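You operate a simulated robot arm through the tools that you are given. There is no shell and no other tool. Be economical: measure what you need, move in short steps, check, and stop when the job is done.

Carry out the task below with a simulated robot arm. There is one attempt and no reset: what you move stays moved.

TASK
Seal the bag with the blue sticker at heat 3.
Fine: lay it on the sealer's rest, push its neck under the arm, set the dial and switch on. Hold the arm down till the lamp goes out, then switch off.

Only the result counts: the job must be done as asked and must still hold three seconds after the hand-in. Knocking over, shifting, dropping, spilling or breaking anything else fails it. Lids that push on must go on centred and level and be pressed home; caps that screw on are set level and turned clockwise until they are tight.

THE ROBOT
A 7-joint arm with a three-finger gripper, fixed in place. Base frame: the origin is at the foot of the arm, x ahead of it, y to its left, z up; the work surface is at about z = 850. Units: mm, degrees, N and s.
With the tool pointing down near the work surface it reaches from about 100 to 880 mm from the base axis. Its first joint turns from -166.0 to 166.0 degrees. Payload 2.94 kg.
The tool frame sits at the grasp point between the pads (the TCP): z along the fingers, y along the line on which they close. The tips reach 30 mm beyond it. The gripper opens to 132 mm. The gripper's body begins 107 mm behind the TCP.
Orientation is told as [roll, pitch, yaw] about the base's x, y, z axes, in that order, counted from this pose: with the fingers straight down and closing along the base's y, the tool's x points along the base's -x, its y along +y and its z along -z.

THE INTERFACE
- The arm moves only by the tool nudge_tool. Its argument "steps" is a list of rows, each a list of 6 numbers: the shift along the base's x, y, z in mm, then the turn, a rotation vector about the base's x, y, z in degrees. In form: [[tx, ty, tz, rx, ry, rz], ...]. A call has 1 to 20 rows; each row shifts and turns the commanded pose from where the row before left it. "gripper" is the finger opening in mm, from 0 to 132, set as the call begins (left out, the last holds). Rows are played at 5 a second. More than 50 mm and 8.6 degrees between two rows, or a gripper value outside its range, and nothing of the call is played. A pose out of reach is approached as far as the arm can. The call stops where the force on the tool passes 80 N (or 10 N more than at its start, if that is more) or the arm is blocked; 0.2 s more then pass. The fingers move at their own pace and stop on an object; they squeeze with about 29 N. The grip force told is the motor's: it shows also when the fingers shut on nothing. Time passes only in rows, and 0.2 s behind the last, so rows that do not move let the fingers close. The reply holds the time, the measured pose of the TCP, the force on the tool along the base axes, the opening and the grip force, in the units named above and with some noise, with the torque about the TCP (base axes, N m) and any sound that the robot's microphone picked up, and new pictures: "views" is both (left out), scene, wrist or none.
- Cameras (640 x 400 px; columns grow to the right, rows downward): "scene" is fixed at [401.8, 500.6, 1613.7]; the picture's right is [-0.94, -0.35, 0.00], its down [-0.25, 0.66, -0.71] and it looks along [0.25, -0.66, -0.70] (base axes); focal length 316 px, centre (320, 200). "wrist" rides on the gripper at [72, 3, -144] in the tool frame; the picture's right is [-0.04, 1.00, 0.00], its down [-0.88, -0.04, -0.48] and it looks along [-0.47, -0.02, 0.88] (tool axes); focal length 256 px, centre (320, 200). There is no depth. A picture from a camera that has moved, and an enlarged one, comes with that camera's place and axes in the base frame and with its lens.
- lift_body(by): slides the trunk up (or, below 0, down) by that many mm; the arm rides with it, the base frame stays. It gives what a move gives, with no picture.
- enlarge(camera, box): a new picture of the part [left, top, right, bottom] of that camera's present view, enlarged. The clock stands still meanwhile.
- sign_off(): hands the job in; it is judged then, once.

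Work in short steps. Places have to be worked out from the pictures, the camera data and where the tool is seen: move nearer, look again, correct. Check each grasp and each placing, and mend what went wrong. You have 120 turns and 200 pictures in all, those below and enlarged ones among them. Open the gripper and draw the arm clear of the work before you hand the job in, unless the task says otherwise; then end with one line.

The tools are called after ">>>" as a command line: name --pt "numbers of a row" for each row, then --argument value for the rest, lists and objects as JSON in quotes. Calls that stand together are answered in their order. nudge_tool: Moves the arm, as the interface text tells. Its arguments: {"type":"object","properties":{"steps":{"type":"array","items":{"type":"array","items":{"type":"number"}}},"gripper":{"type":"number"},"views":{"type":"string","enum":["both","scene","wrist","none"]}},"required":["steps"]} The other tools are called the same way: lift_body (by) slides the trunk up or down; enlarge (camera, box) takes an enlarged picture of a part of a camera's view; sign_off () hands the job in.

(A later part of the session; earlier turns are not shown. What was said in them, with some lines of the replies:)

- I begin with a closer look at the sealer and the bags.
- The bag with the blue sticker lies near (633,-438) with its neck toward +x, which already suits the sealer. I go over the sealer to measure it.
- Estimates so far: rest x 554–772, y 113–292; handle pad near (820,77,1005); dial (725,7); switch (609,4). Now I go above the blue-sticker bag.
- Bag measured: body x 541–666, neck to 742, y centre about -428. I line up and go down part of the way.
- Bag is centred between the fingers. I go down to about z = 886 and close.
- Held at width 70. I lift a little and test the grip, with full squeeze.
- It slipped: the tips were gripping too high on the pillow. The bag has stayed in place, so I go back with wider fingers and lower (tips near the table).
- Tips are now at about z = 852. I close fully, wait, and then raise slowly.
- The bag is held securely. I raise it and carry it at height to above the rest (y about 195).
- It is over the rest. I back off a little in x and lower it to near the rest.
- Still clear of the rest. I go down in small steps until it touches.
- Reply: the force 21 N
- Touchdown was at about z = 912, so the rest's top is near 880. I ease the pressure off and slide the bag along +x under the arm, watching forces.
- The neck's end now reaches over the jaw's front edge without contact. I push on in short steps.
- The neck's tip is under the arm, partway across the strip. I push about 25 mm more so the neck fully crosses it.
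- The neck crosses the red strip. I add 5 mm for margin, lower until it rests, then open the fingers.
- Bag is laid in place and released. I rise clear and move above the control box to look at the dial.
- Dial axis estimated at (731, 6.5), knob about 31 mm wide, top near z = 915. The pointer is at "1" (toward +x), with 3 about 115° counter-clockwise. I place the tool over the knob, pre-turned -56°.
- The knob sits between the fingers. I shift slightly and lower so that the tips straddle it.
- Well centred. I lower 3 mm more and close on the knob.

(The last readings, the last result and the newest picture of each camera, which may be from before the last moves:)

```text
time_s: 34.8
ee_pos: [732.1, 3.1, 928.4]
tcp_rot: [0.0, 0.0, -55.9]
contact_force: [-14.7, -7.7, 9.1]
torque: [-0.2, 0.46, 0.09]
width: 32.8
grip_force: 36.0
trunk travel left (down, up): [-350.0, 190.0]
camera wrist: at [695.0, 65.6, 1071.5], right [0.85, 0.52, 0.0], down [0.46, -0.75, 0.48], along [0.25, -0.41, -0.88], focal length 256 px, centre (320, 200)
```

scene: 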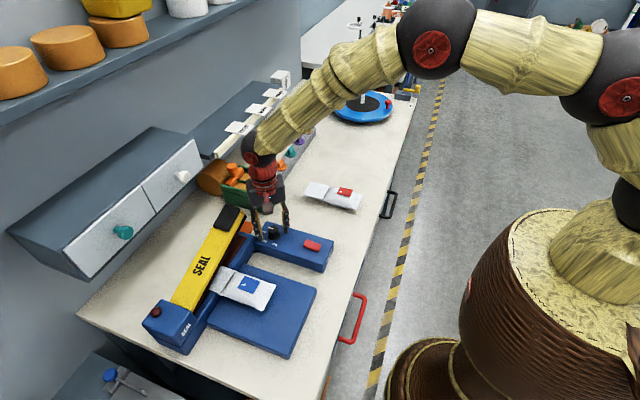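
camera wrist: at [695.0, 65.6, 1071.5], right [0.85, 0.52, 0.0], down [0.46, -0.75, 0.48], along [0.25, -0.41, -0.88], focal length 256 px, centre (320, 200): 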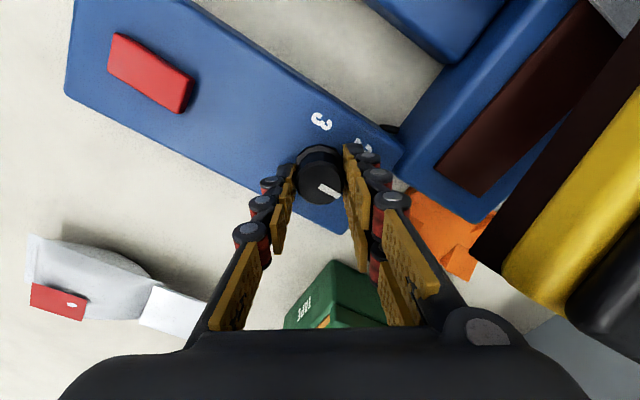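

Gripped with a small side load toward -x,-y; I shift the tool to relieve it, and turn +48° first to check that the knob follows.

>>> nudge_tool --pt "-2 -1.2 0 0 0 0" --pt "0 0 0 0 0 8" --pt "0 0 0 0 0 8" --pt "0 0 0 0 0 8" --pt "0 0 0 0 0 8" --pt "0 0 0 0 0 8" --pt "0 0 0 0 0 8" --pt "0 0 0 0 0 0" --views "wrist"

```text
time_s: 36.6
ee_pos: [732.3, 4.1, 928.6]
tcp_rot: [0.0, -0.2, -7.8]
contact_force: [5.9, 14.9, 18.5]
torque: [0.59, -0.65, -0.01]
width: 31.0
grip_force: 44.7
trunk travel left (down, up): [-350.0, 190.0]
camera wrist: at [661.8, 18.8, 1072.4], right [0.18, 0.98, 0.0], down [0.86, -0.16, 0.48], along [0.47, -0.09, -0.88], focal length 256 px, centre (320, 200)
```

wrist: 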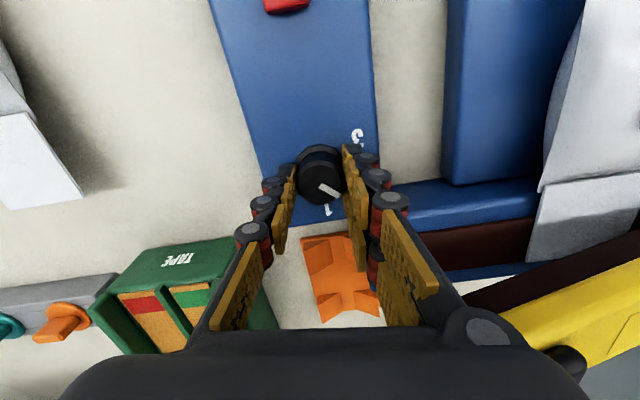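

The knob follows. I relieve the side load and continue turning.

>>> nudge_tool --pt "0.5 1.5 1 0 0 8" --pt "0 0 0 0 0 8" --pt "0 0 0 0 0 8" --pt "0 0 0 0 0 8" --pt "0 0 0 0 0 8" --pt "0 0 0 0 0 8" --pt "0 0 0 0 0 8" --pt "0 0 0 0 0 0" --views "wrist"

>>> enlarge --camera "wrist" --box '[240, 110, 400, 220]'

>>> enlarge --camera "scene" --box '[220, 200, 320, 270]'

```text
time_s: 38.4
ee_pos: [731.8, 6.4, 929.1]
tcp_rot: [-0.1, -0.1, 48.2]
contact_force: [5.7, 26.9, 25.0]
torque: [0.78, 0.05, -0.02]
width: 31.1
grip_force: 45.3
trunk travel left (down, up): [-350.0, 190.0]
camera wrist: at [681.6, -44.2, 1072.7], right [-0.72, 0.7, 0.0], down [0.61, 0.63, 0.48], along [0.33, 0.34, -0.88], focal length 256 px, centre (320, 200)
```

wrist: 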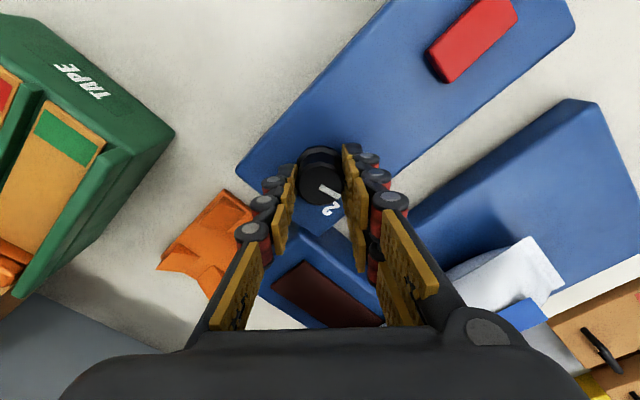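

```text
3.64 times, centred on (320, 165) of wrist
camera zoom: at [681.6, -44.2, 1072.7], right [-0.72, 0.7, 0.0], down [0.61, 0.63, 0.48], along [0.33, 0.34, -0.88], focal length 931 px, centre (320, 327)
```

zoom: 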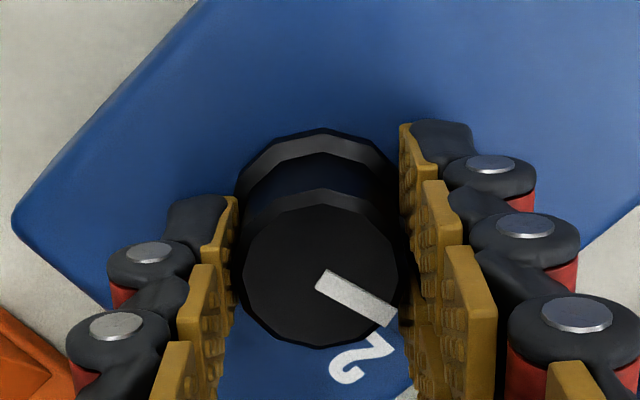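

```text
5.71 times, centred on (270, 235) of scene
camera zoom: at [401.8, 500.6, 1613.7], right [-0.94, -0.35, 0.0], down [-0.25, 0.66, -0.71], along [0.25, -0.66, -0.7], focal length 1803 px, centre (606, 0)
```

zoom: 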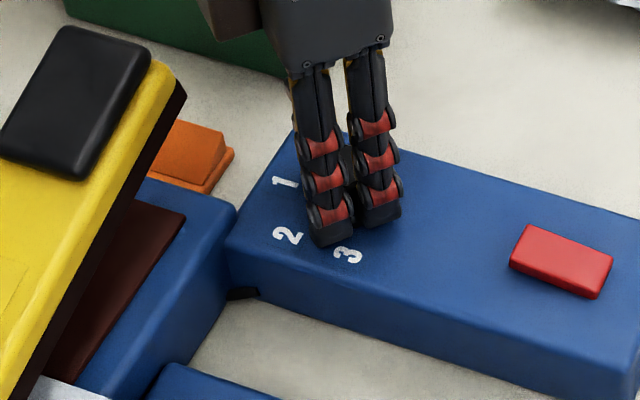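

Pointer is at about 105°; label 3 is at about 118–120°. I relieve the load and turn 14° more.

>>> nudge_tool --pt "0.5 2 1 0 0 7" --pt "0 0 0 0 0 7" --pt "0 0 0 0 0 0" --views "none"

>>> nudge_tool --pt "0 0 0 0 0 0" --pt "0 0 0 0 0 0" --pt "0 0 0 0 0 0" --pt "0 0 25 0 0 0" --pt "0 0 40 0 0 0" --pt "0 0 40 0 0 0" --gripper 60 --views "wrist"

>>> enlarge --camera "wrist" --box '[240, 90, 400, 200]'

>>> enlarge --camera "scene" --box '[220, 200, 320, 270]'

```text
time_s: 39.2
ee_pos: [731.5, 8.1, 928.9]
tcp_rot: [-0.1, 0.1, 62.2]
contact_force: [0.2, 13.4, 17.2]
torque: [0.03, -0.03, 0.0]
width: 31.0
grip_force: 45.2
trunk travel left (down, up): [-350.0, 190.0]
```

```text
time_s: 40.6
ee_pos: [731.0, 5.4, 1033.2]
tcp_rot: [0.1, 0.1, 62.1]
contact_force: [0.3, -0.6, -0.1]
torque: [0.03, -0.04, 0.03]
width: 59.9
grip_force: 0.0
trunk travel left (down, up): [-350.0, 190.0]
camera wrist: at [695.9, -55.6, 1176.0], right [-0.86, 0.51, 0.0], down [0.45, 0.76, 0.47], along [0.24, 0.41, -0.88], focal length 256 px, centre (320, 200)
```

wrist: 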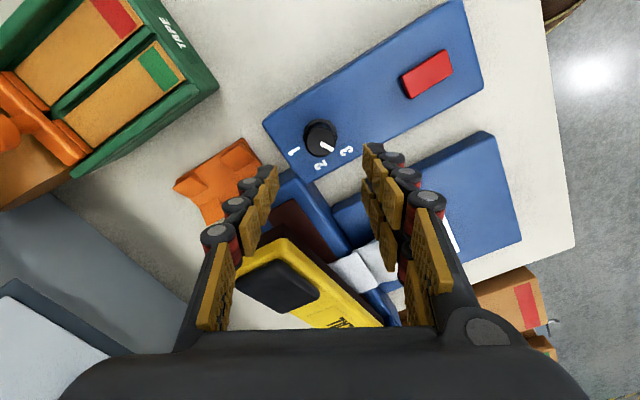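

```text
3.64 times, centred on (320, 145) of wrist
camera zoom: at [695.9, -55.6, 1176.0], right [-0.86, 0.51, 0.0], down [0.45, 0.76, 0.47], along [0.24, 0.41, -0.88], focal length 931 px, centre (320, 400)
```

zoom: 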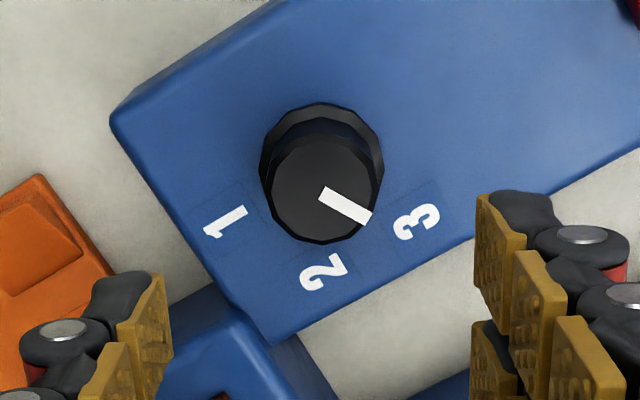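

```text
5.71 times, centred on (270, 235) of scene
camera zoom: at [401.8, 500.6, 1613.7], right [-0.94, -0.35, 0.0], down [-0.25, 0.66, -0.71], along [0.25, -0.66, -0.7], focal length 1803 px, centre (606, 0)
```

zoom: 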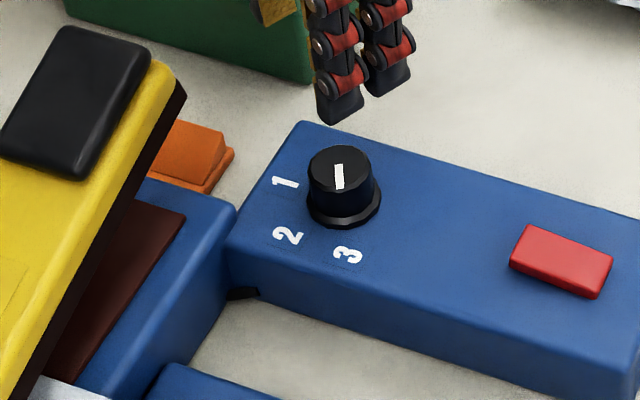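

The pointer now sits at 3. Next I turn the tool back and look at the red switch closely.

>>> nudge_tool --pt "-20 0 0 0 0 -8" --pt "-20 0 0 0 0 -8" --pt "-20 0 0 0 0 -8" --pt "-20 0 0 0 0 -8" --pt "-20 0 0 0 0 -8" --pt "-20 0 0 0 0 -8" --pt "-20 0 0 0 0 -8" --pt "-10 0 -20 0 0 -6" --pt "0 0 0 0 0 0" --gripper 100 --views "wrist"

>>> enlarge --camera "wrist" --box '[240, 60, 400, 200]'

>>> enlarge --camera "scene" --box '[240, 210, 340, 280]'

```text
time_s: 42.6
ee_pos: [582.6, 6.0, 1013.4]
tcp_rot: [-0.1, 0.0, 0.0]
contact_force: [0.6, -0.1, 0.5]
torque: [0.01, 0.01, 0.01]
width: 100.2
grip_force: 0.0
trunk travel left (down, up): [-350.0, 190.0]
camera wrist: at [510.6, 10.3, 1157.1], right [0.04, 1.0, 0.0], down [0.88, -0.04, 0.48], along [0.48, -0.02, -0.88], focal length 256 px, centre (320, 200)
```

wrist: 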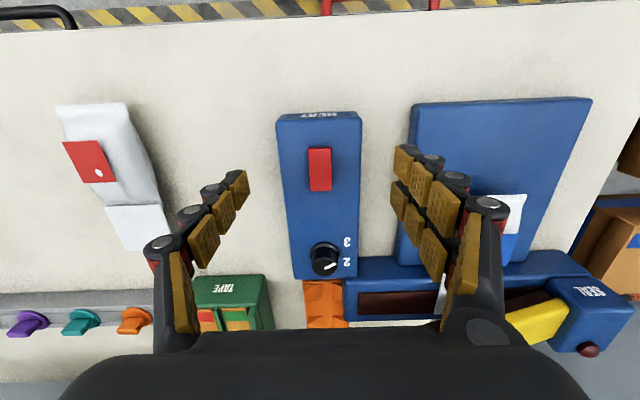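

```text
2.86 times, centred on (320, 130) of wrist
camera zoom: at [510.6, 10.3, 1157.1], right [0.04, 1.0, 0.0], down [0.88, -0.04, 0.48], along [0.48, -0.02, -0.88], focal length 731 px, centre (320, 400)
```

zoom: 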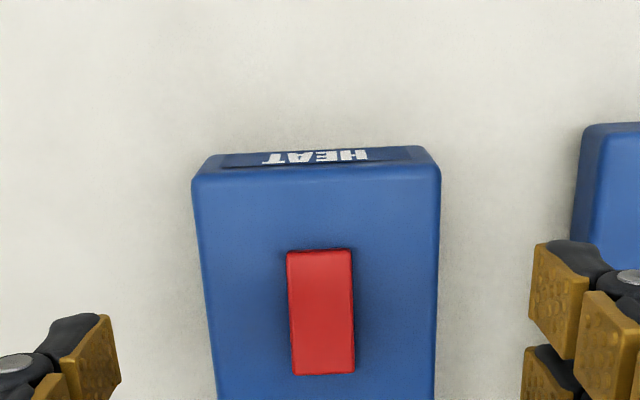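

```text
5.71 times, centred on (290, 245) of scene
camera zoom: at [401.8, 500.6, 1613.7], right [-0.94, -0.35, 0.0], down [-0.25, 0.66, -0.71], along [0.25, -0.66, -0.7], focal length 1803 px, centre (491, -57)
```

zoom: 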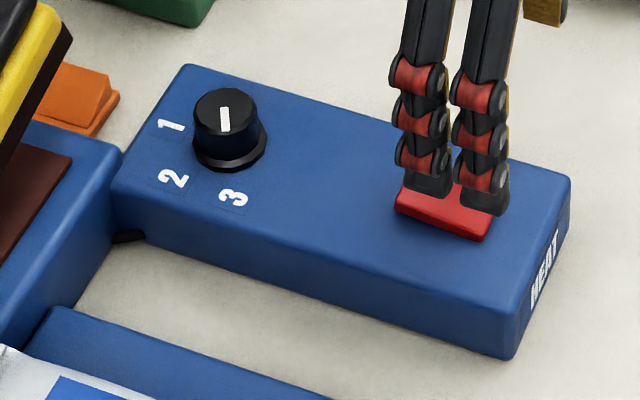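

The rocker's near end (low x) stands higher, so I press that end with closed fingers at about (599, 6).

>>> nudge_tool --pt "16 0 0 0 0 0" --pt "0 0 0 0 0 0" --pt "0 0 0 0 0 0" --pt "0 0 -25 0 0 0" --pt "0 0 -25 0 0 0" --pt "0 0 -15 0 0 0" --pt "0 0 0 0 0 0" --gripper 0 --views "both"

>>> enlarge --camera "scene" --box '[240, 210, 340, 280]'

```text
time_s: 44.2
ee_pos: [597.5, 8.9, 948.0]
tcp_rot: [0.1, 0.0, 0.0]
contact_force: [0.4, 0.7, 0.0]
torque: [0.02, 0.0, -0.01]
width: 0.0
grip_force: 13.8
trunk travel left (down, up): [-350.0, 190.0]
camera wrist: at [527.1, 13.2, 1091.1], right [0.04, 1.0, 0.0], down [0.88, -0.04, 0.48], along [0.48, -0.02, -0.88], focal length 256 px, centre (320, 200)
```

scene: 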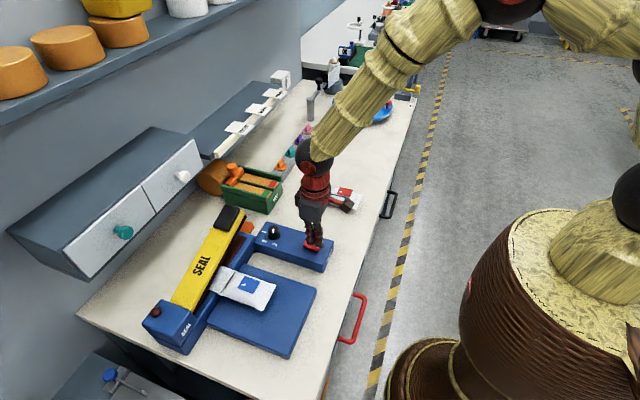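
wrist: 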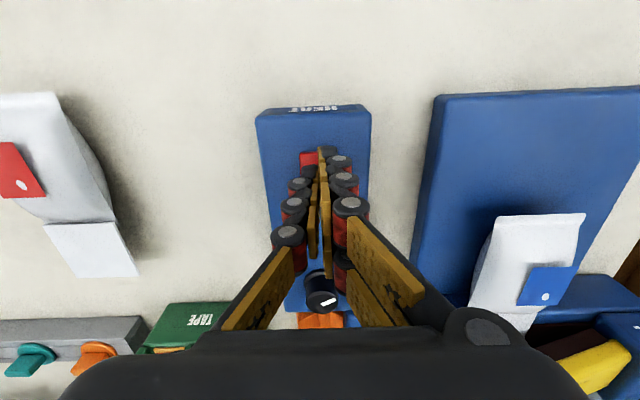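

```text
5.71 times, centred on (290, 245) of scene
camera zoom: at [401.8, 500.6, 1613.7], right [-0.94, -0.35, 0.0], down [-0.25, 0.66, -0.71], along [0.25, -0.66, -0.7], focal length 1803 px, centre (491, -57)
```

zoom: 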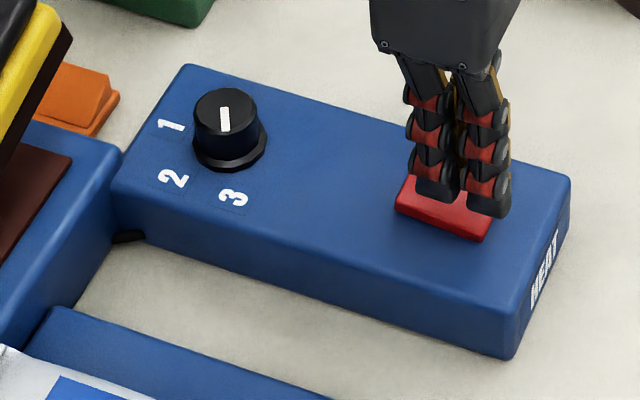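

Fingers are over the switch's near half, slightly toward +y. I shift -4 mm in y and press down in small steps.

>>> nudge_tool --pt "0 -4 -4 0 0 0" --pt "0 0 -3 0 0 0" --pt "0 0 -3 0 0 0" --pt "0 0 -2 0 0 0" --pt "0 0 -2 0 0 0" --pt "0 0 0 0 0 0" --views "wrist"

```text
time_s: 45.6
ee_pos: [598.3, 1.7, 934.0]
tcp_rot: [0.0, 0.0, 0.0]
contact_force: [-0.8, 0.5, 0.3]
torque: [0.02, 0.01, 0.02]
width: 0.2
grip_force: 28.8
trunk travel left (down, up): [-350.0, 190.0]
camera wrist: at [526.5, 6.2, 1077.7], right [0.04, 1.0, 0.0], down [0.88, -0.04, 0.48], along [0.47, -0.02, -0.88], focal length 256 px, centre (320, 200)
```

wrist: 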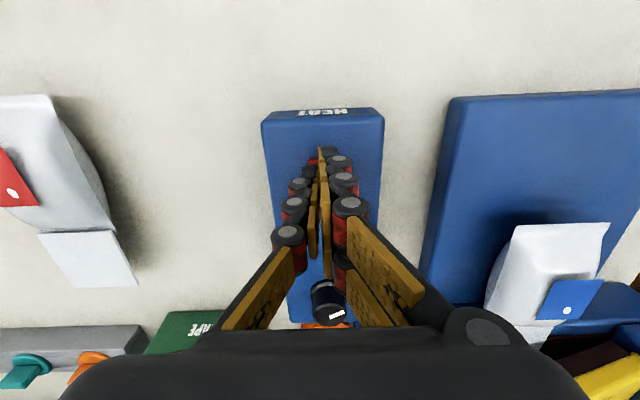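

No contact yet at tip height 904. I continue down.

>>> nudge_tool --pt "0 0 -2 0 0 0" --pt "0 0 -2 0 0 0" --pt "0 0 -2 0 0 0" --pt "0 0 0 0 0 0" --views "none"

```text
time_s: 46.6
ee_pos: [599.1, 2.3, 931.3]
tcp_rot: [0.0, -0.2, 0.0]
contact_force: [-2.0, 0.8, 18.3]
torque: [0.03, -0.14, -0.01]
width: 6.1
grip_force: 27.9
trunk travel left (down, up): [-350.0, 190.0]
```

Contact at 18 N. I press a little further and watch for a click.

>>> nudge_tool --pt "0 0 -2 0 0 0" --pt "0 0 -2 0 0 0" --pt "0 0 0 0 0 0" --views "none"

>>> enlarge --camera "scene" --box '[240, 210, 340, 280]'

```text
time_s: 47.4
ee_pos: [598.6, 2.8, 930.7]
tcp_rot: [0.1, -0.7, 0.1]
contact_force: [-12.3, -2.3, 70.1]
torque: [0.06, -0.56, 0.09]
width: 6.0
grip_force: 28.7
trunk travel left (down, up): [-350.0, 190.0]
```

```text
5.71 times, centred on (290, 245) of scene
camera zoom: at [401.8, 500.6, 1613.7], right [-0.94, -0.35, 0.0], down [-0.25, 0.66, -0.71], along [0.25, -0.66, -0.7], focal length 1803 px, centre (491, -57)
```

zoom: 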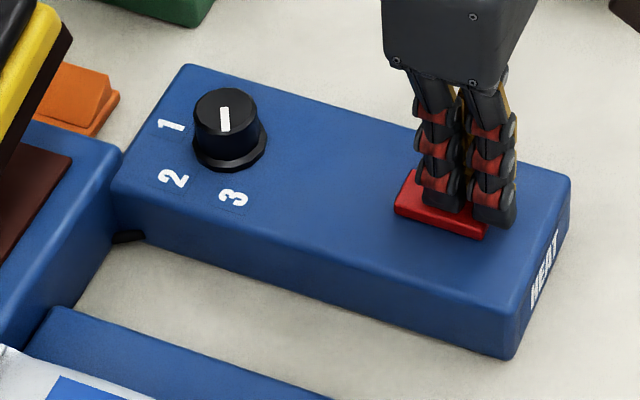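

70 N and no further travel. I back off and look at the switch and the lamp.

>>> nudge_tool --pt "0 0 10 0 0 0" --pt "0 0 40 0 0 0" --pt "-30 -40 20 0 0 0" --pt "-30 -40 0 0 0 0" --pt "0 0 0 0 0 0" --views "scene"

>>> enlarge --camera "scene" --box '[240, 210, 340, 280]'

>>> enlarge --camera "scene" --box '[130, 200, 290, 360]'

```text
refused: row 3 steps farther than a row can; nothing moved
```

```text
5.71 times, centred on (290, 245) of scene
camera zoom: at [401.8, 500.6, 1613.7], right [-0.94, -0.35, 0.0], down [-0.25, 0.66, -0.71], along [0.25, -0.66, -0.7], focal length 1803 px, centre (491, -57)
```

zoom: 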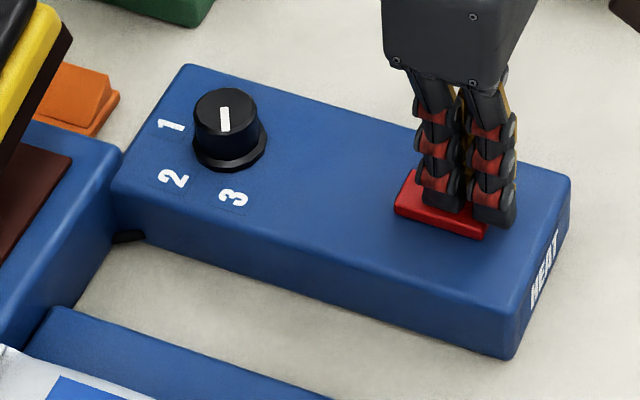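

```text
2.50 times, centred on (210, 280) of scene
camera zoom: at [401.8, 500.6, 1613.7], right [-0.94, -0.35, 0.0], down [-0.25, 0.66, -0.71], along [0.25, -0.66, -0.7], focal length 789 px, centre (595, 0)
```

zoom: 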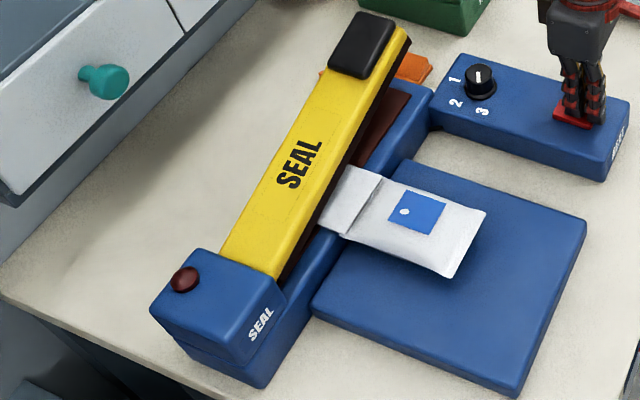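

>>> nudge_tool --pt "0 0 10 0 0 0" --pt "0 0 40 0 0 0" --pt "-30 -35 0 0 0 0" --pt "-30 -35 0 0 0 0" --pt "0 0 0 0 0 0" --views "wrist"

>>> enlarge --camera "scene" --box '[240, 210, 340, 280]'

```text
time_s: 48.6
ee_pos: [538.1, -69.0, 977.9]
tcp_rot: [0.0, 0.0, 0.1]
contact_force: [0.2, 0.0, -0.1]
torque: [-0.02, -0.02, 0.0]
width: 0.0
grip_force: 28.4
trunk travel left (down, up): [-350.0, 190.0]
camera wrist: at [466.6, -65.3, 1121.3], right [0.04, 1.0, 0.0], down [0.88, -0.04, 0.48], along [0.47, -0.02, -0.88], focal length 256 px, centre (320, 200)
```

wrist: 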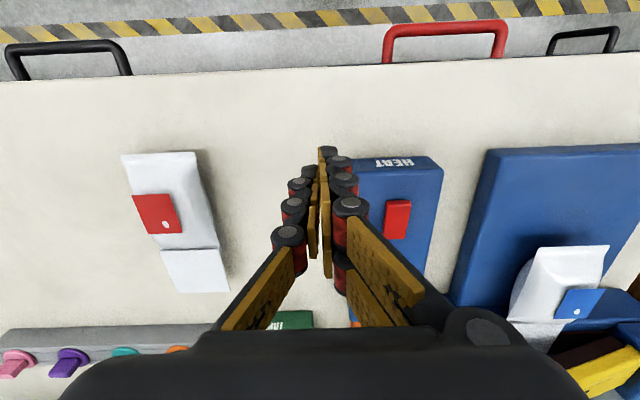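

```text
5.71 times, centred on (290, 245) of scene
camera zoom: at [401.8, 500.6, 1613.7], right [-0.94, -0.35, 0.0], down [-0.25, 0.66, -0.71], along [0.25, -0.66, -0.7], focal length 1803 px, centre (491, -57)
```

zoom: 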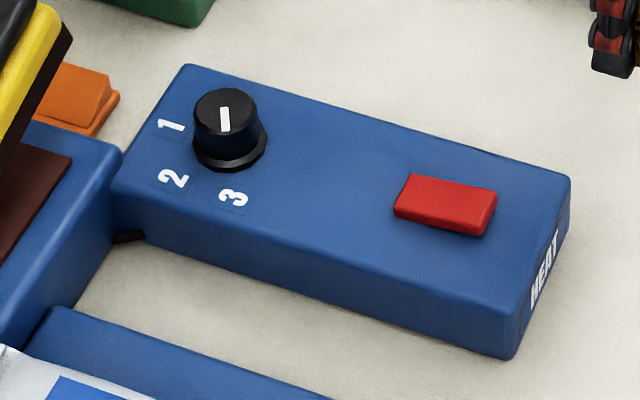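

The switch's tilt looks changed. I enlarge more to compare, and check the lamp.

>>> enlarge --camera "scene" --box '[295, 230, 335, 260]'

>>> enlarge --camera "wrist" --box '[340, 140, 460, 260]'

>>> enlarge --camera "scene" --box '[135, 280, 235, 360]'

```text
13.33 times, centred on (315, 245) of scene
camera zoom: at [401.8, 500.6, 1613.7], right [-0.94, -0.35, 0.0], down [-0.25, 0.66, -0.71], along [0.25, -0.66, -0.7], focal length 4207 px, centre (387, -400)
```

zoom: 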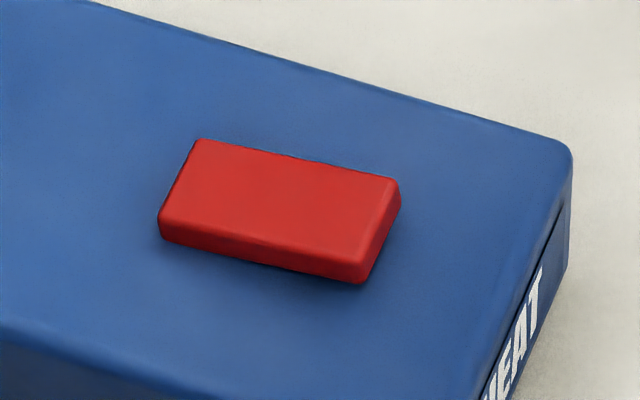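

```text
3.33 times, centred on (400, 200) of wrist
camera zoom: at [466.6, -65.3, 1121.3], right [0.04, 1.0, 0.0], down [0.88, -0.04, 0.48], along [0.47, -0.02, -0.88], focal length 853 px, centre (53, 200)
```

zoom: 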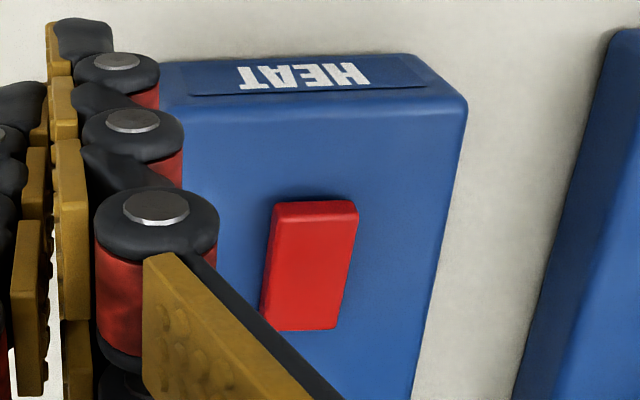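

```text
5.00 times, centred on (185, 320) of scene
camera zoom: at [401.8, 500.6, 1613.7], right [-0.94, -0.35, 0.0], down [-0.25, 0.66, -0.71], along [0.25, -0.66, -0.7], focal length 1578 px, centre (995, -400)
```

zoom: 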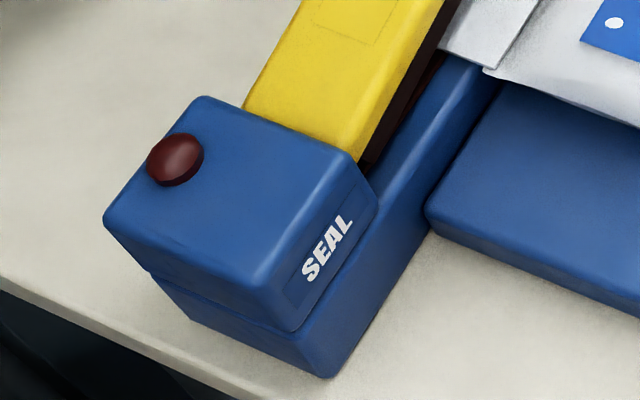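

The rocker has clearly flipped (far end now down, near end up), and the torque shows contact was at its far side, so I take it as on. Pad of the sealer's arm: about (813, 78, 1013). I go above it with closed fingers.

>>> nudge_tool --pt "0 0 45 0 0 0" --pt "0 0 45 0 0 0" --pt "0 0 30 0 0 0" --pt "39 21 0 0 0 0" --pt "39 21 0 0 0 0" --pt "39 21 0 0 0 0" --pt "39 21 0 0 0 0" --pt "39 21 0 0 0 0" --pt "39 21 0 0 0 0" --pt "39 19 0 0 0 0" --pt "0 0 -30 0 0 0" --pt "0 0 0 0 0 0"

>>> enlarge --camera "scene" --box '[140, 190, 300, 350]'

```text
time_s: 51.2
ee_pos: [811.9, 77.6, 1066.5]
tcp_rot: [0.0, 0.0, 0.0]
contact_force: [0.1, 0.3, -0.2]
torque: [0.01, -0.01, 0.01]
width: 0.3
grip_force: 28.9
trunk travel left (down, up): [-350.0, 190.0]
camera wrist: at [740.6, 81.1, 1209.9], right [0.04, 1.0, 0.0], down [0.88, -0.04, 0.48], along [0.48, -0.02, -0.88], focal length 256 px, centre (320, 200)
```

scene: 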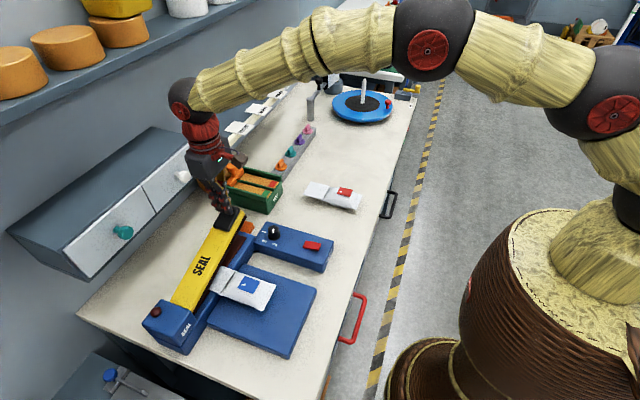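
wrist: 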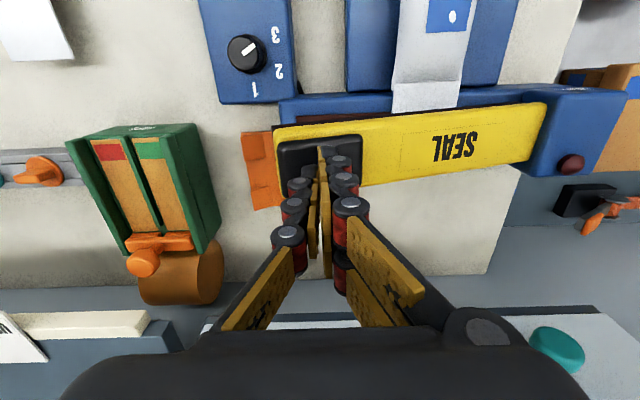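

```text
2.50 times, centred on (220, 270) of scene
camera zoom: at [401.8, 500.6, 1613.7], right [-0.94, -0.35, 0.0], down [-0.25, 0.66, -0.71], along [0.25, -0.66, -0.7], focal length 789 px, centre (570, 25)
```

zoom: 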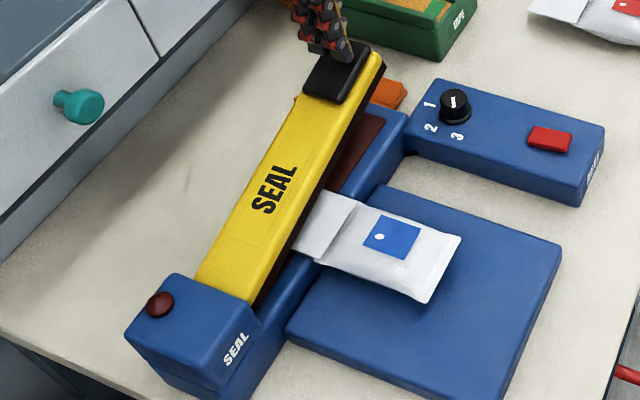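

Tool is right over the pad. I press down in steps, following the arc slightly in -y.

>>> nudge_tool --pt "0 0 -15 0 0 0" --pt "0 0 -8 0 0 0" --pt "0 -1 -8 0 0 0" --pt "0 -1 -8 0 0 0" --pt "0 -1 -8 0 0 0" --pt "0 -1 -8 0 0 0" --pt "0 -1 -8 0 0 0" --pt "0 0 0 0 0 0" --views "scene"

>>> enlarge --camera "scene" --box '[140, 190, 300, 350]'

```text
time_s: 53.0
ee_pos: [810.4, 71.3, 1002.9]
tcp_rot: [0.0, 0.0, 0.0]
contact_force: [0.2, -1.0, 1.6]
torque: [-0.02, 0.0, -0.05]
width: 0.0
grip_force: 28.1
trunk travel left (down, up): [-350.0, 190.0]
```

scene: 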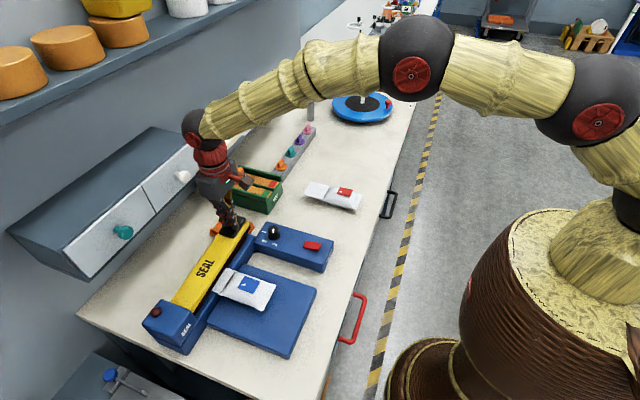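

```text
2.50 times, centred on (220, 270) of scene
camera zoom: at [401.8, 500.6, 1613.7], right [-0.94, -0.35, 0.0], down [-0.25, 0.66, -0.71], along [0.25, -0.66, -0.7], focal length 789 px, centre (570, 25)
```

zoom: 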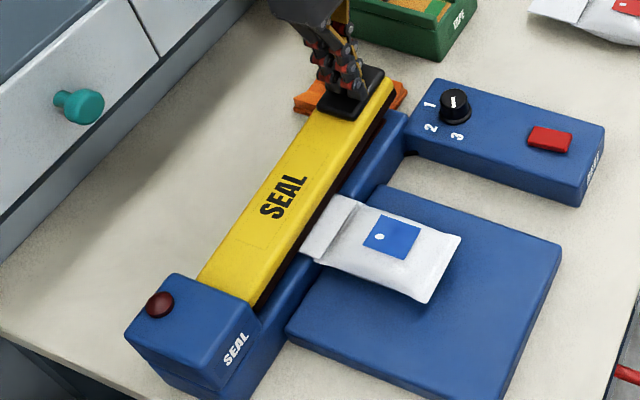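

The arm moves down easily. I continue until it shuts.

>>> nudge_tool --pt "0 -1 -8 0 0 0" --pt "0 -1 -8 0 0 0" --pt "0 0 -6 0 0 0" --pt "0 0 -5 0 0 0" --pt "0 0 -4 0 0 0" --pt "0 0 -3 0 0 0" --pt "0 0 0 0 0 0" --views "scene"

>>> enlarge --camera "scene" --box '[140, 190, 300, 350]'

```text
time_s: 54.3
ee_pos: [818.4, 71.1, 988.7]
tcp_rot: [0.0, -1.4, 0.1]
contact_force: [-6.2, -0.2, 30.0]
torque: [0.03, 0.73, -0.01]
width: 6.4
grip_force: 28.6
trunk travel left (down, up): [-350.0, 190.0]
stopped in row 6: the force on the tool passed its limit at 82 N (the readings are from after the stop); the commanded pose is now the measured one
```

scene: 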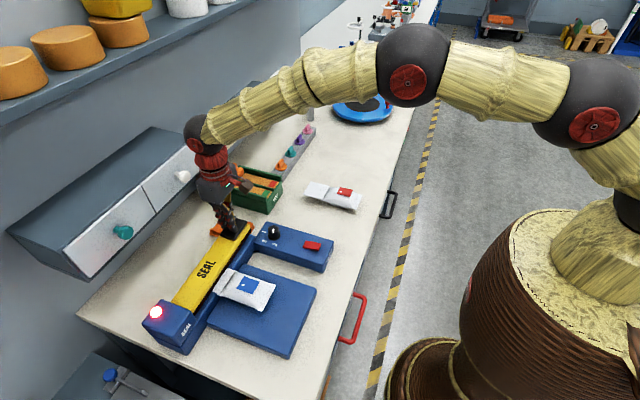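

```text
2.50 times, centred on (220, 270) of scene
camera zoom: at [401.8, 500.6, 1613.7], right [-0.94, -0.35, 0.0], down [-0.25, 0.66, -0.71], along [0.25, -0.66, -0.7], focal length 789 px, centre (570, 25)
```

zoom: 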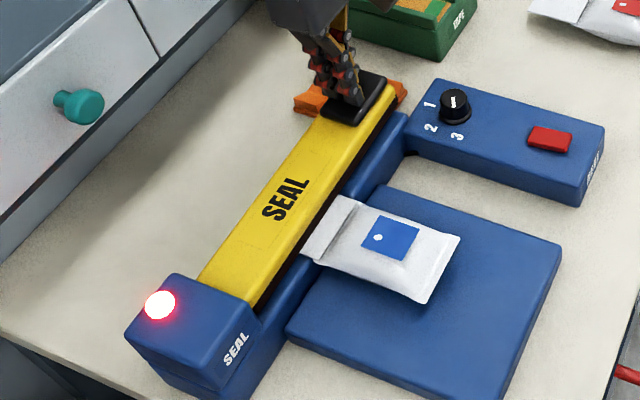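

The lamp is lit: the heat works and the arm is shut with about 30 N. I hold still and watch the lamp.

>>> nudge_tool --pt "0 0 -0.5 0 0 0" --pt "0 0 0 0 0 0" --pt "0 0 0 0 0 0" --pt "0 0 0 0 0 0" --views "scene"

```text
time_s: 55.3
ee_pos: [818.4, 70.1, 988.0]
tcp_rot: [0.2, -1.5, 0.1]
contact_force: [7.3, 1.3, 43.6]
torque: [0.03, 0.51, 0.06]
width: 5.9
grip_force: 28.5
trunk travel left (down, up): [-350.0, 190.0]
```

scene: 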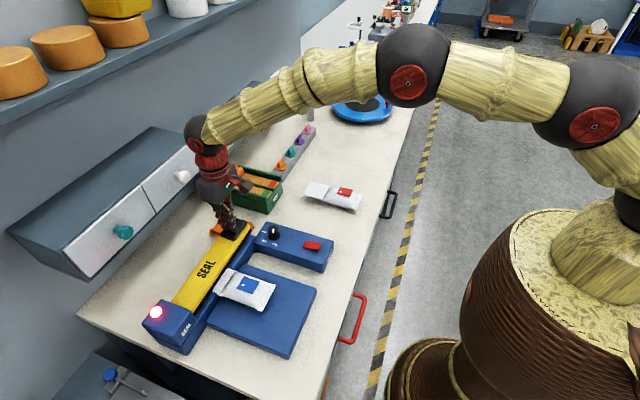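

Lamp still lit; I keep holding.

>>> nudge_tool --pt "0 0 0 0 0 0" --pt "0 0 0 0 0 0" --pt "0 0 0 0 0 0" --pt "0 0 0 0 0 0" --views "scene"

```text
time_s: 56.3
ee_pos: [819.6, 71.7, 988.5]
tcp_rot: [0.1, -1.4, 0.1]
contact_force: [8.5, -0.4, 42.7]
torque: [-0.03, 0.45, -0.06]
width: 6.1
grip_force: 28.2
trunk travel left (down, up): [-350.0, 190.0]
```

scene: 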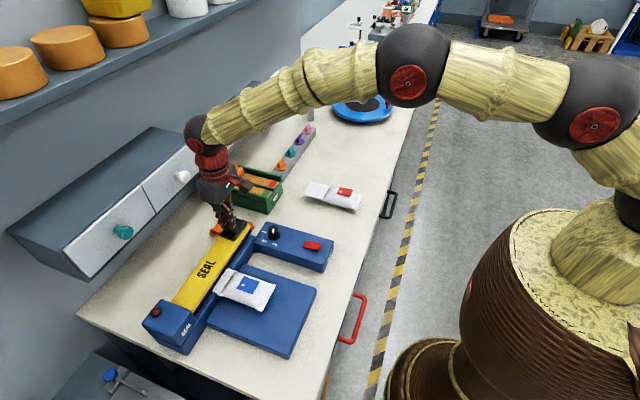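

The lamp has gone out. I let the arm up gently, following it.

>>> nudge_tool --pt "-2 0 10 0 0 0" --pt "-2 1 12 0 0 0" --pt "0 1 15 0 0 0" --pt "0 1 15 0 0 0" --pt "0 1 20 0 0 0" --pt "0 0 30 0 0 0" --pt "0 0 20 0 0 0" --pt "0 0 0 0 0 0" --views "scene"

>>> enlarge --camera "scene" --box '[140, 190, 300, 350]'

```text
time_s: 58.1
ee_pos: [811.3, 73.8, 1104.3]
tcp_rot: [0.1, -0.8, 0.1]
contact_force: [-0.4, 0.2, -0.3]
torque: [-0.05, 0.0, 0.0]
width: 0.0
grip_force: 28.7
trunk travel left (down, up): [-350.0, 190.0]
```

scene: 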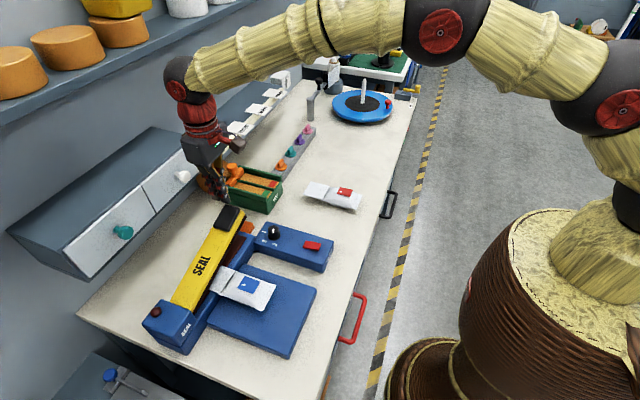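

```text
2.50 times, centred on (220, 270) of scene
camera zoom: at [401.8, 500.6, 1613.7], right [-0.94, -0.35, 0.0], down [-0.25, 0.66, -0.71], along [0.25, -0.66, -0.7], focal length 789 px, centre (570, 25)
```

zoom: 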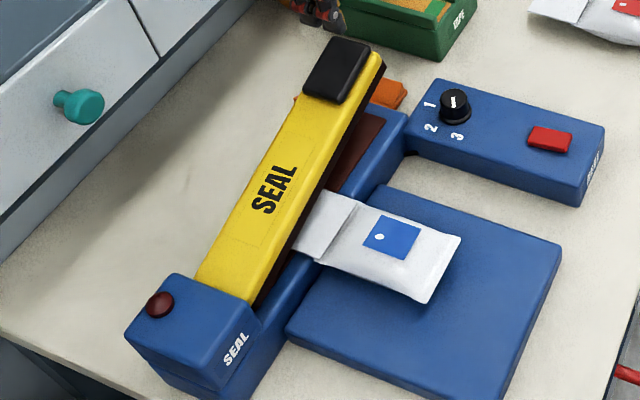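

The arm sprang back up. Now I go to the switch's near end (x about 594), which is the raised end, to switch off.

>>> nudge_tool --pt "-36 -11.5 0 0 0.8 0" --pt "-36 -11.5 0 0 0 0" --pt "-36 -11.5 0 0 0 0" --pt "-36 -11.5 0 0 0 0" --pt "-36 -11.5 0 0 0 0" --pt "-38 -11.5 0 0 0 0" --pt "0 0 -45 0 0 0" --pt "0 0 -45 0 0 0" --pt "0 0 -45 0 0 0" --pt "0 0 -23 0 0 0" --pt "0 0 0 0 0 0" --views "wrist"

>>> enlarge --camera "scene" --box '[280, 215, 340, 265]'

```text
time_s: 60.5
ee_pos: [591.1, 5.8, 943.4]
tcp_rot: [0.1, -0.1, 0.1]
contact_force: [0.7, 0.2, -0.1]
torque: [0.01, -0.02, 0.02]
width: 0.0
grip_force: 28.6
trunk travel left (down, up): [-350.0, 190.0]
camera wrist: at [519.9, 8.6, 1087.3], right [0.04, 1.0, 0.0], down [0.88, -0.04, 0.48], along [0.48, -0.02, -0.88], focal length 256 px, centre (320, 200)
```

wrist: 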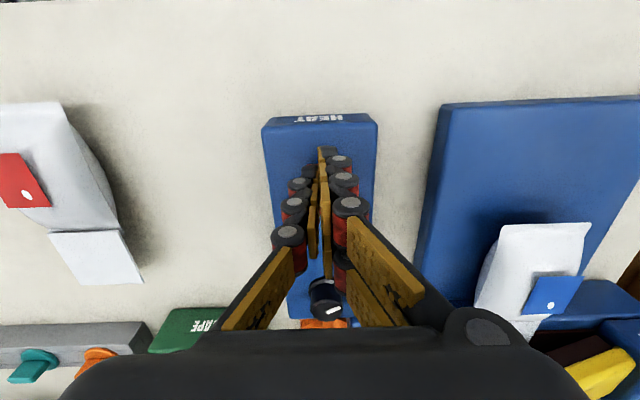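

```text
8.00 times, centred on (310, 240) of scene
camera zoom: at [401.8, 500.6, 1613.7], right [-0.94, -0.35, 0.0], down [-0.25, 0.66, -0.71], along [0.25, -0.66, -0.7], focal length 2524 px, centre (400, -120)
```

zoom: 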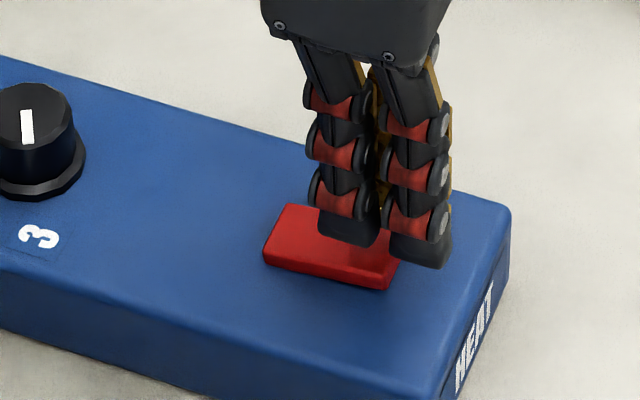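

I shift 4 mm further toward the near end and press in small steps.

>>> nudge_tool --pt "-4 0 -4 0 0 0" --pt "0 0 -3 0 0 0" --pt "0 0 -2 0 0 0" --pt "0 0 -2 0 0 0" --pt "0 0 -2 0 0 0" --pt "0 0 0 0 0 0" --views "none"

>>> enlarge --camera "scene" --box '[280, 215, 340, 265]'

```text
time_s: 61.9
ee_pos: [590.0, 6.5, 932.0]
tcp_rot: [0.2, 0.0, 0.1]
contact_force: [0.5, -0.1, 1.4]
torque: [-0.01, 0.01, -0.01]
width: 0.3
grip_force: 29.2
trunk travel left (down, up): [-350.0, 190.0]
```

```text
8.00 times, centred on (310, 240) of scene
camera zoom: at [401.8, 500.6, 1613.7], right [-0.94, -0.35, 0.0], down [-0.25, 0.66, -0.71], along [0.25, -0.66, -0.7], focal length 2524 px, centre (400, -120)
```

zoom: 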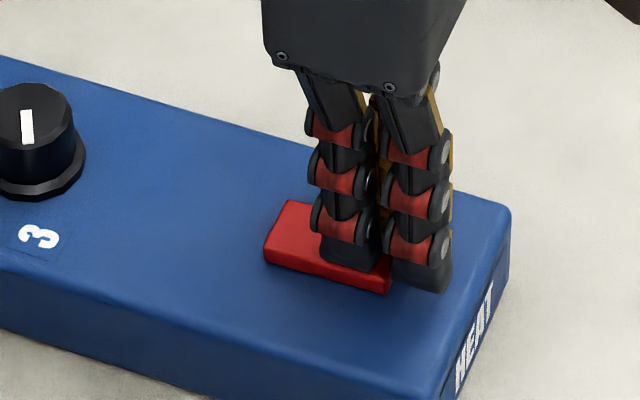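

Light touch only. I press on.

>>> nudge_tool --pt "0 0 -2 0 0 0" --pt "0 0 -2 0 0 0" --pt "0 0 -2 0 0 0" --pt "0 0 0 0 0 0" --views "none"

>>> enlarge --camera "scene" --box '[280, 215, 340, 265]'

```text
time_s: 62.9
ee_pos: [590.6, 6.6, 930.9]
tcp_rot: [0.2, -0.4, 0.1]
contact_force: [-13.3, 3.1, 47.6]
torque: [0.16, -0.57, 0.09]
width: 6.1
grip_force: 28.5
trunk travel left (down, up): [-350.0, 190.0]
```

```text
8.00 times, centred on (310, 240) of scene
camera zoom: at [401.8, 500.6, 1613.7], right [-0.94, -0.35, 0.0], down [-0.25, 0.66, -0.71], along [0.25, -0.66, -0.7], focal length 2524 px, centre (400, -120)
```

zoom: 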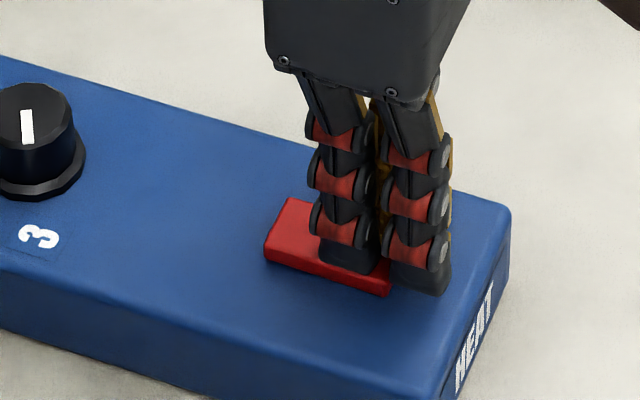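

Stiff now at 48 N. I back off and look at the switch.

>>> nudge_tool --pt "0 0 10 0 0 0" --pt "0 0 40 0 0 0" --pt "-30 -35 0 0 0 0" --pt "-30 -35 0 0 0 0" --pt "0 0 0 0 0 0" --views "none"

>>> enlarge --camera "scene" --box '[240, 210, 340, 280]'

>>> enlarge --camera "scene" --box '[295, 230, 335, 260]'

```text
time_s: 64.1
ee_pos: [529.8, -61.8, 974.4]
tcp_rot: [0.1, 0.0, 0.1]
contact_force: [-0.8, -0.2, -0.2]
torque: [-0.03, -0.03, 0.01]
width: 0.2
grip_force: 28.2
trunk travel left (down, up): [-350.0, 190.0]
```

```text
5.71 times, centred on (290, 245) of scene
camera zoom: at [401.8, 500.6, 1613.7], right [-0.94, -0.35, 0.0], down [-0.25, 0.66, -0.71], along [0.25, -0.66, -0.7], focal length 1803 px, centre (491, -57)
```

zoom: 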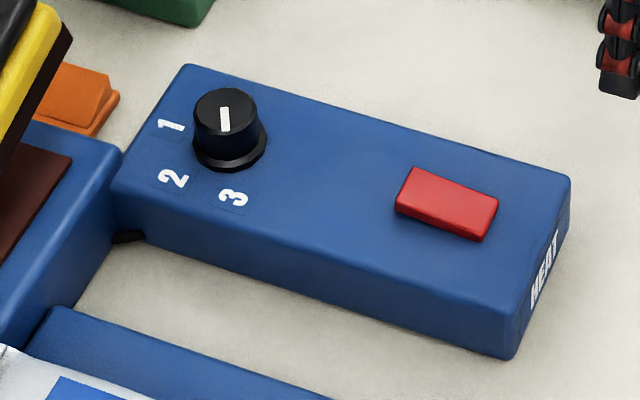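

```text
13.33 times, centred on (315, 245) of scene
camera zoom: at [401.8, 500.6, 1613.7], right [-0.94, -0.35, 0.0], down [-0.25, 0.66, -0.71], along [0.25, -0.66, -0.7], focal length 4207 px, centre (387, -400)
```

zoom: 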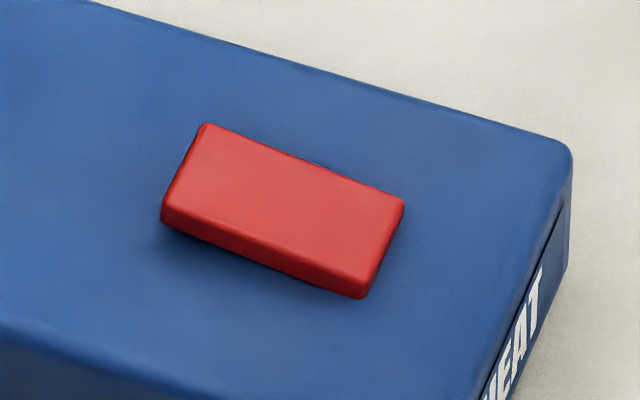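

The rocker is back in its starting (off) position. I open the gripper, draw the arm up and away, and check the whole scene.

>>> nudge_tool --pt "0 0 45 0 0 0" --pt "0 0 45 0 0 0" --pt "0 0 45 0 0 0" --pt "0 -40 20 0 0 0" --pt "0 -40 20 0 0 0" --pt "0 0 0 0 0 0" --gripper 100 --views "both"

>>> enlarge --camera "scene" --box '[140, 190, 300, 350]'

```text
time_s: 65.5
ee_pos: [529.4, -145.4, 1149.7]
tcp_rot: [0.1, 0.1, 0.2]
contact_force: [-0.4, 0.3, 0.9]
torque: [0.01, -0.01, 0.03]
width: 99.0
grip_force: 0.0
trunk travel left (down, up): [-350.0, 190.0]
camera wrist: at [458.5, -141.6, 1292.4], right [0.04, 1.0, 0.0], down [0.88, -0.04, 0.48], along [0.48, -0.02, -0.88], focal length 256 px, centre (320, 200)
```

scene: 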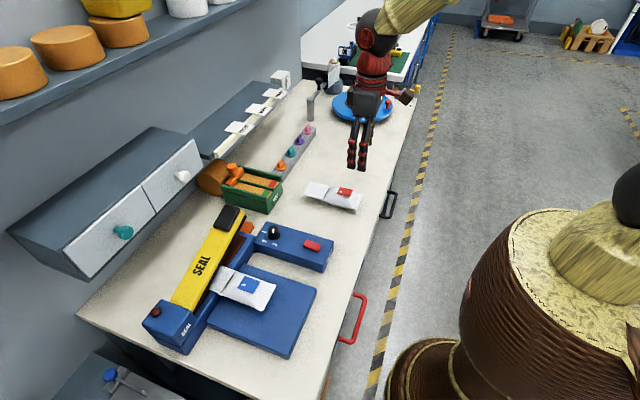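
wrist: 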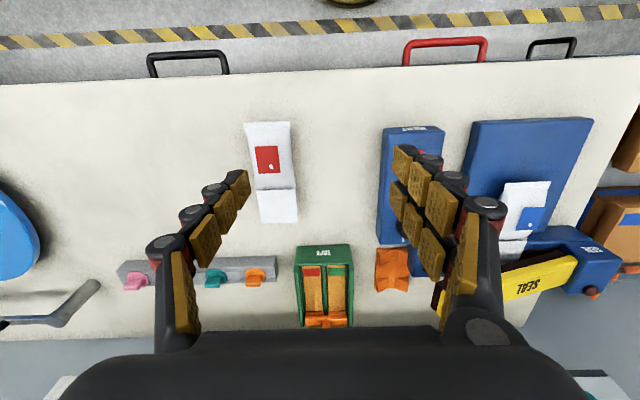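

```text
2.50 times, centred on (220, 270) of scene
camera zoom: at [401.8, 500.6, 1613.7], right [-0.94, -0.35, 0.0], down [-0.25, 0.66, -0.71], along [0.25, -0.66, -0.7], focal length 789 px, centre (570, 25)
```

zoom: 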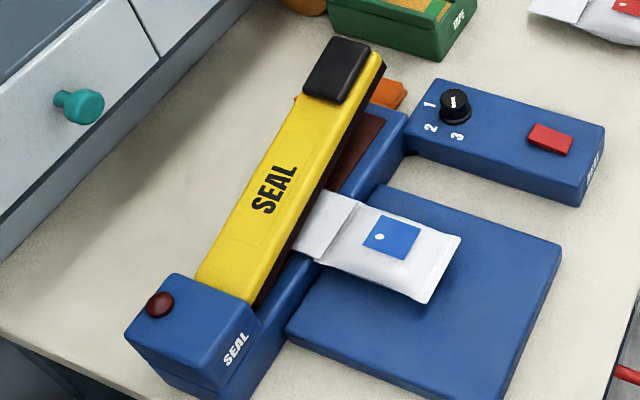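

The sealing cycle has run with the dial at 3, the switch is off, the arm is up, and the other objects look unmoved. I hand it in.

>>> sign_off

```text
The job is handed in.
```

I put the blue-sticker bag through a full seal at heat 3: I held the sealer's arm down until the lamp went out, then switched off. I didn't see the seam itself because the neck is still under the raised arm.
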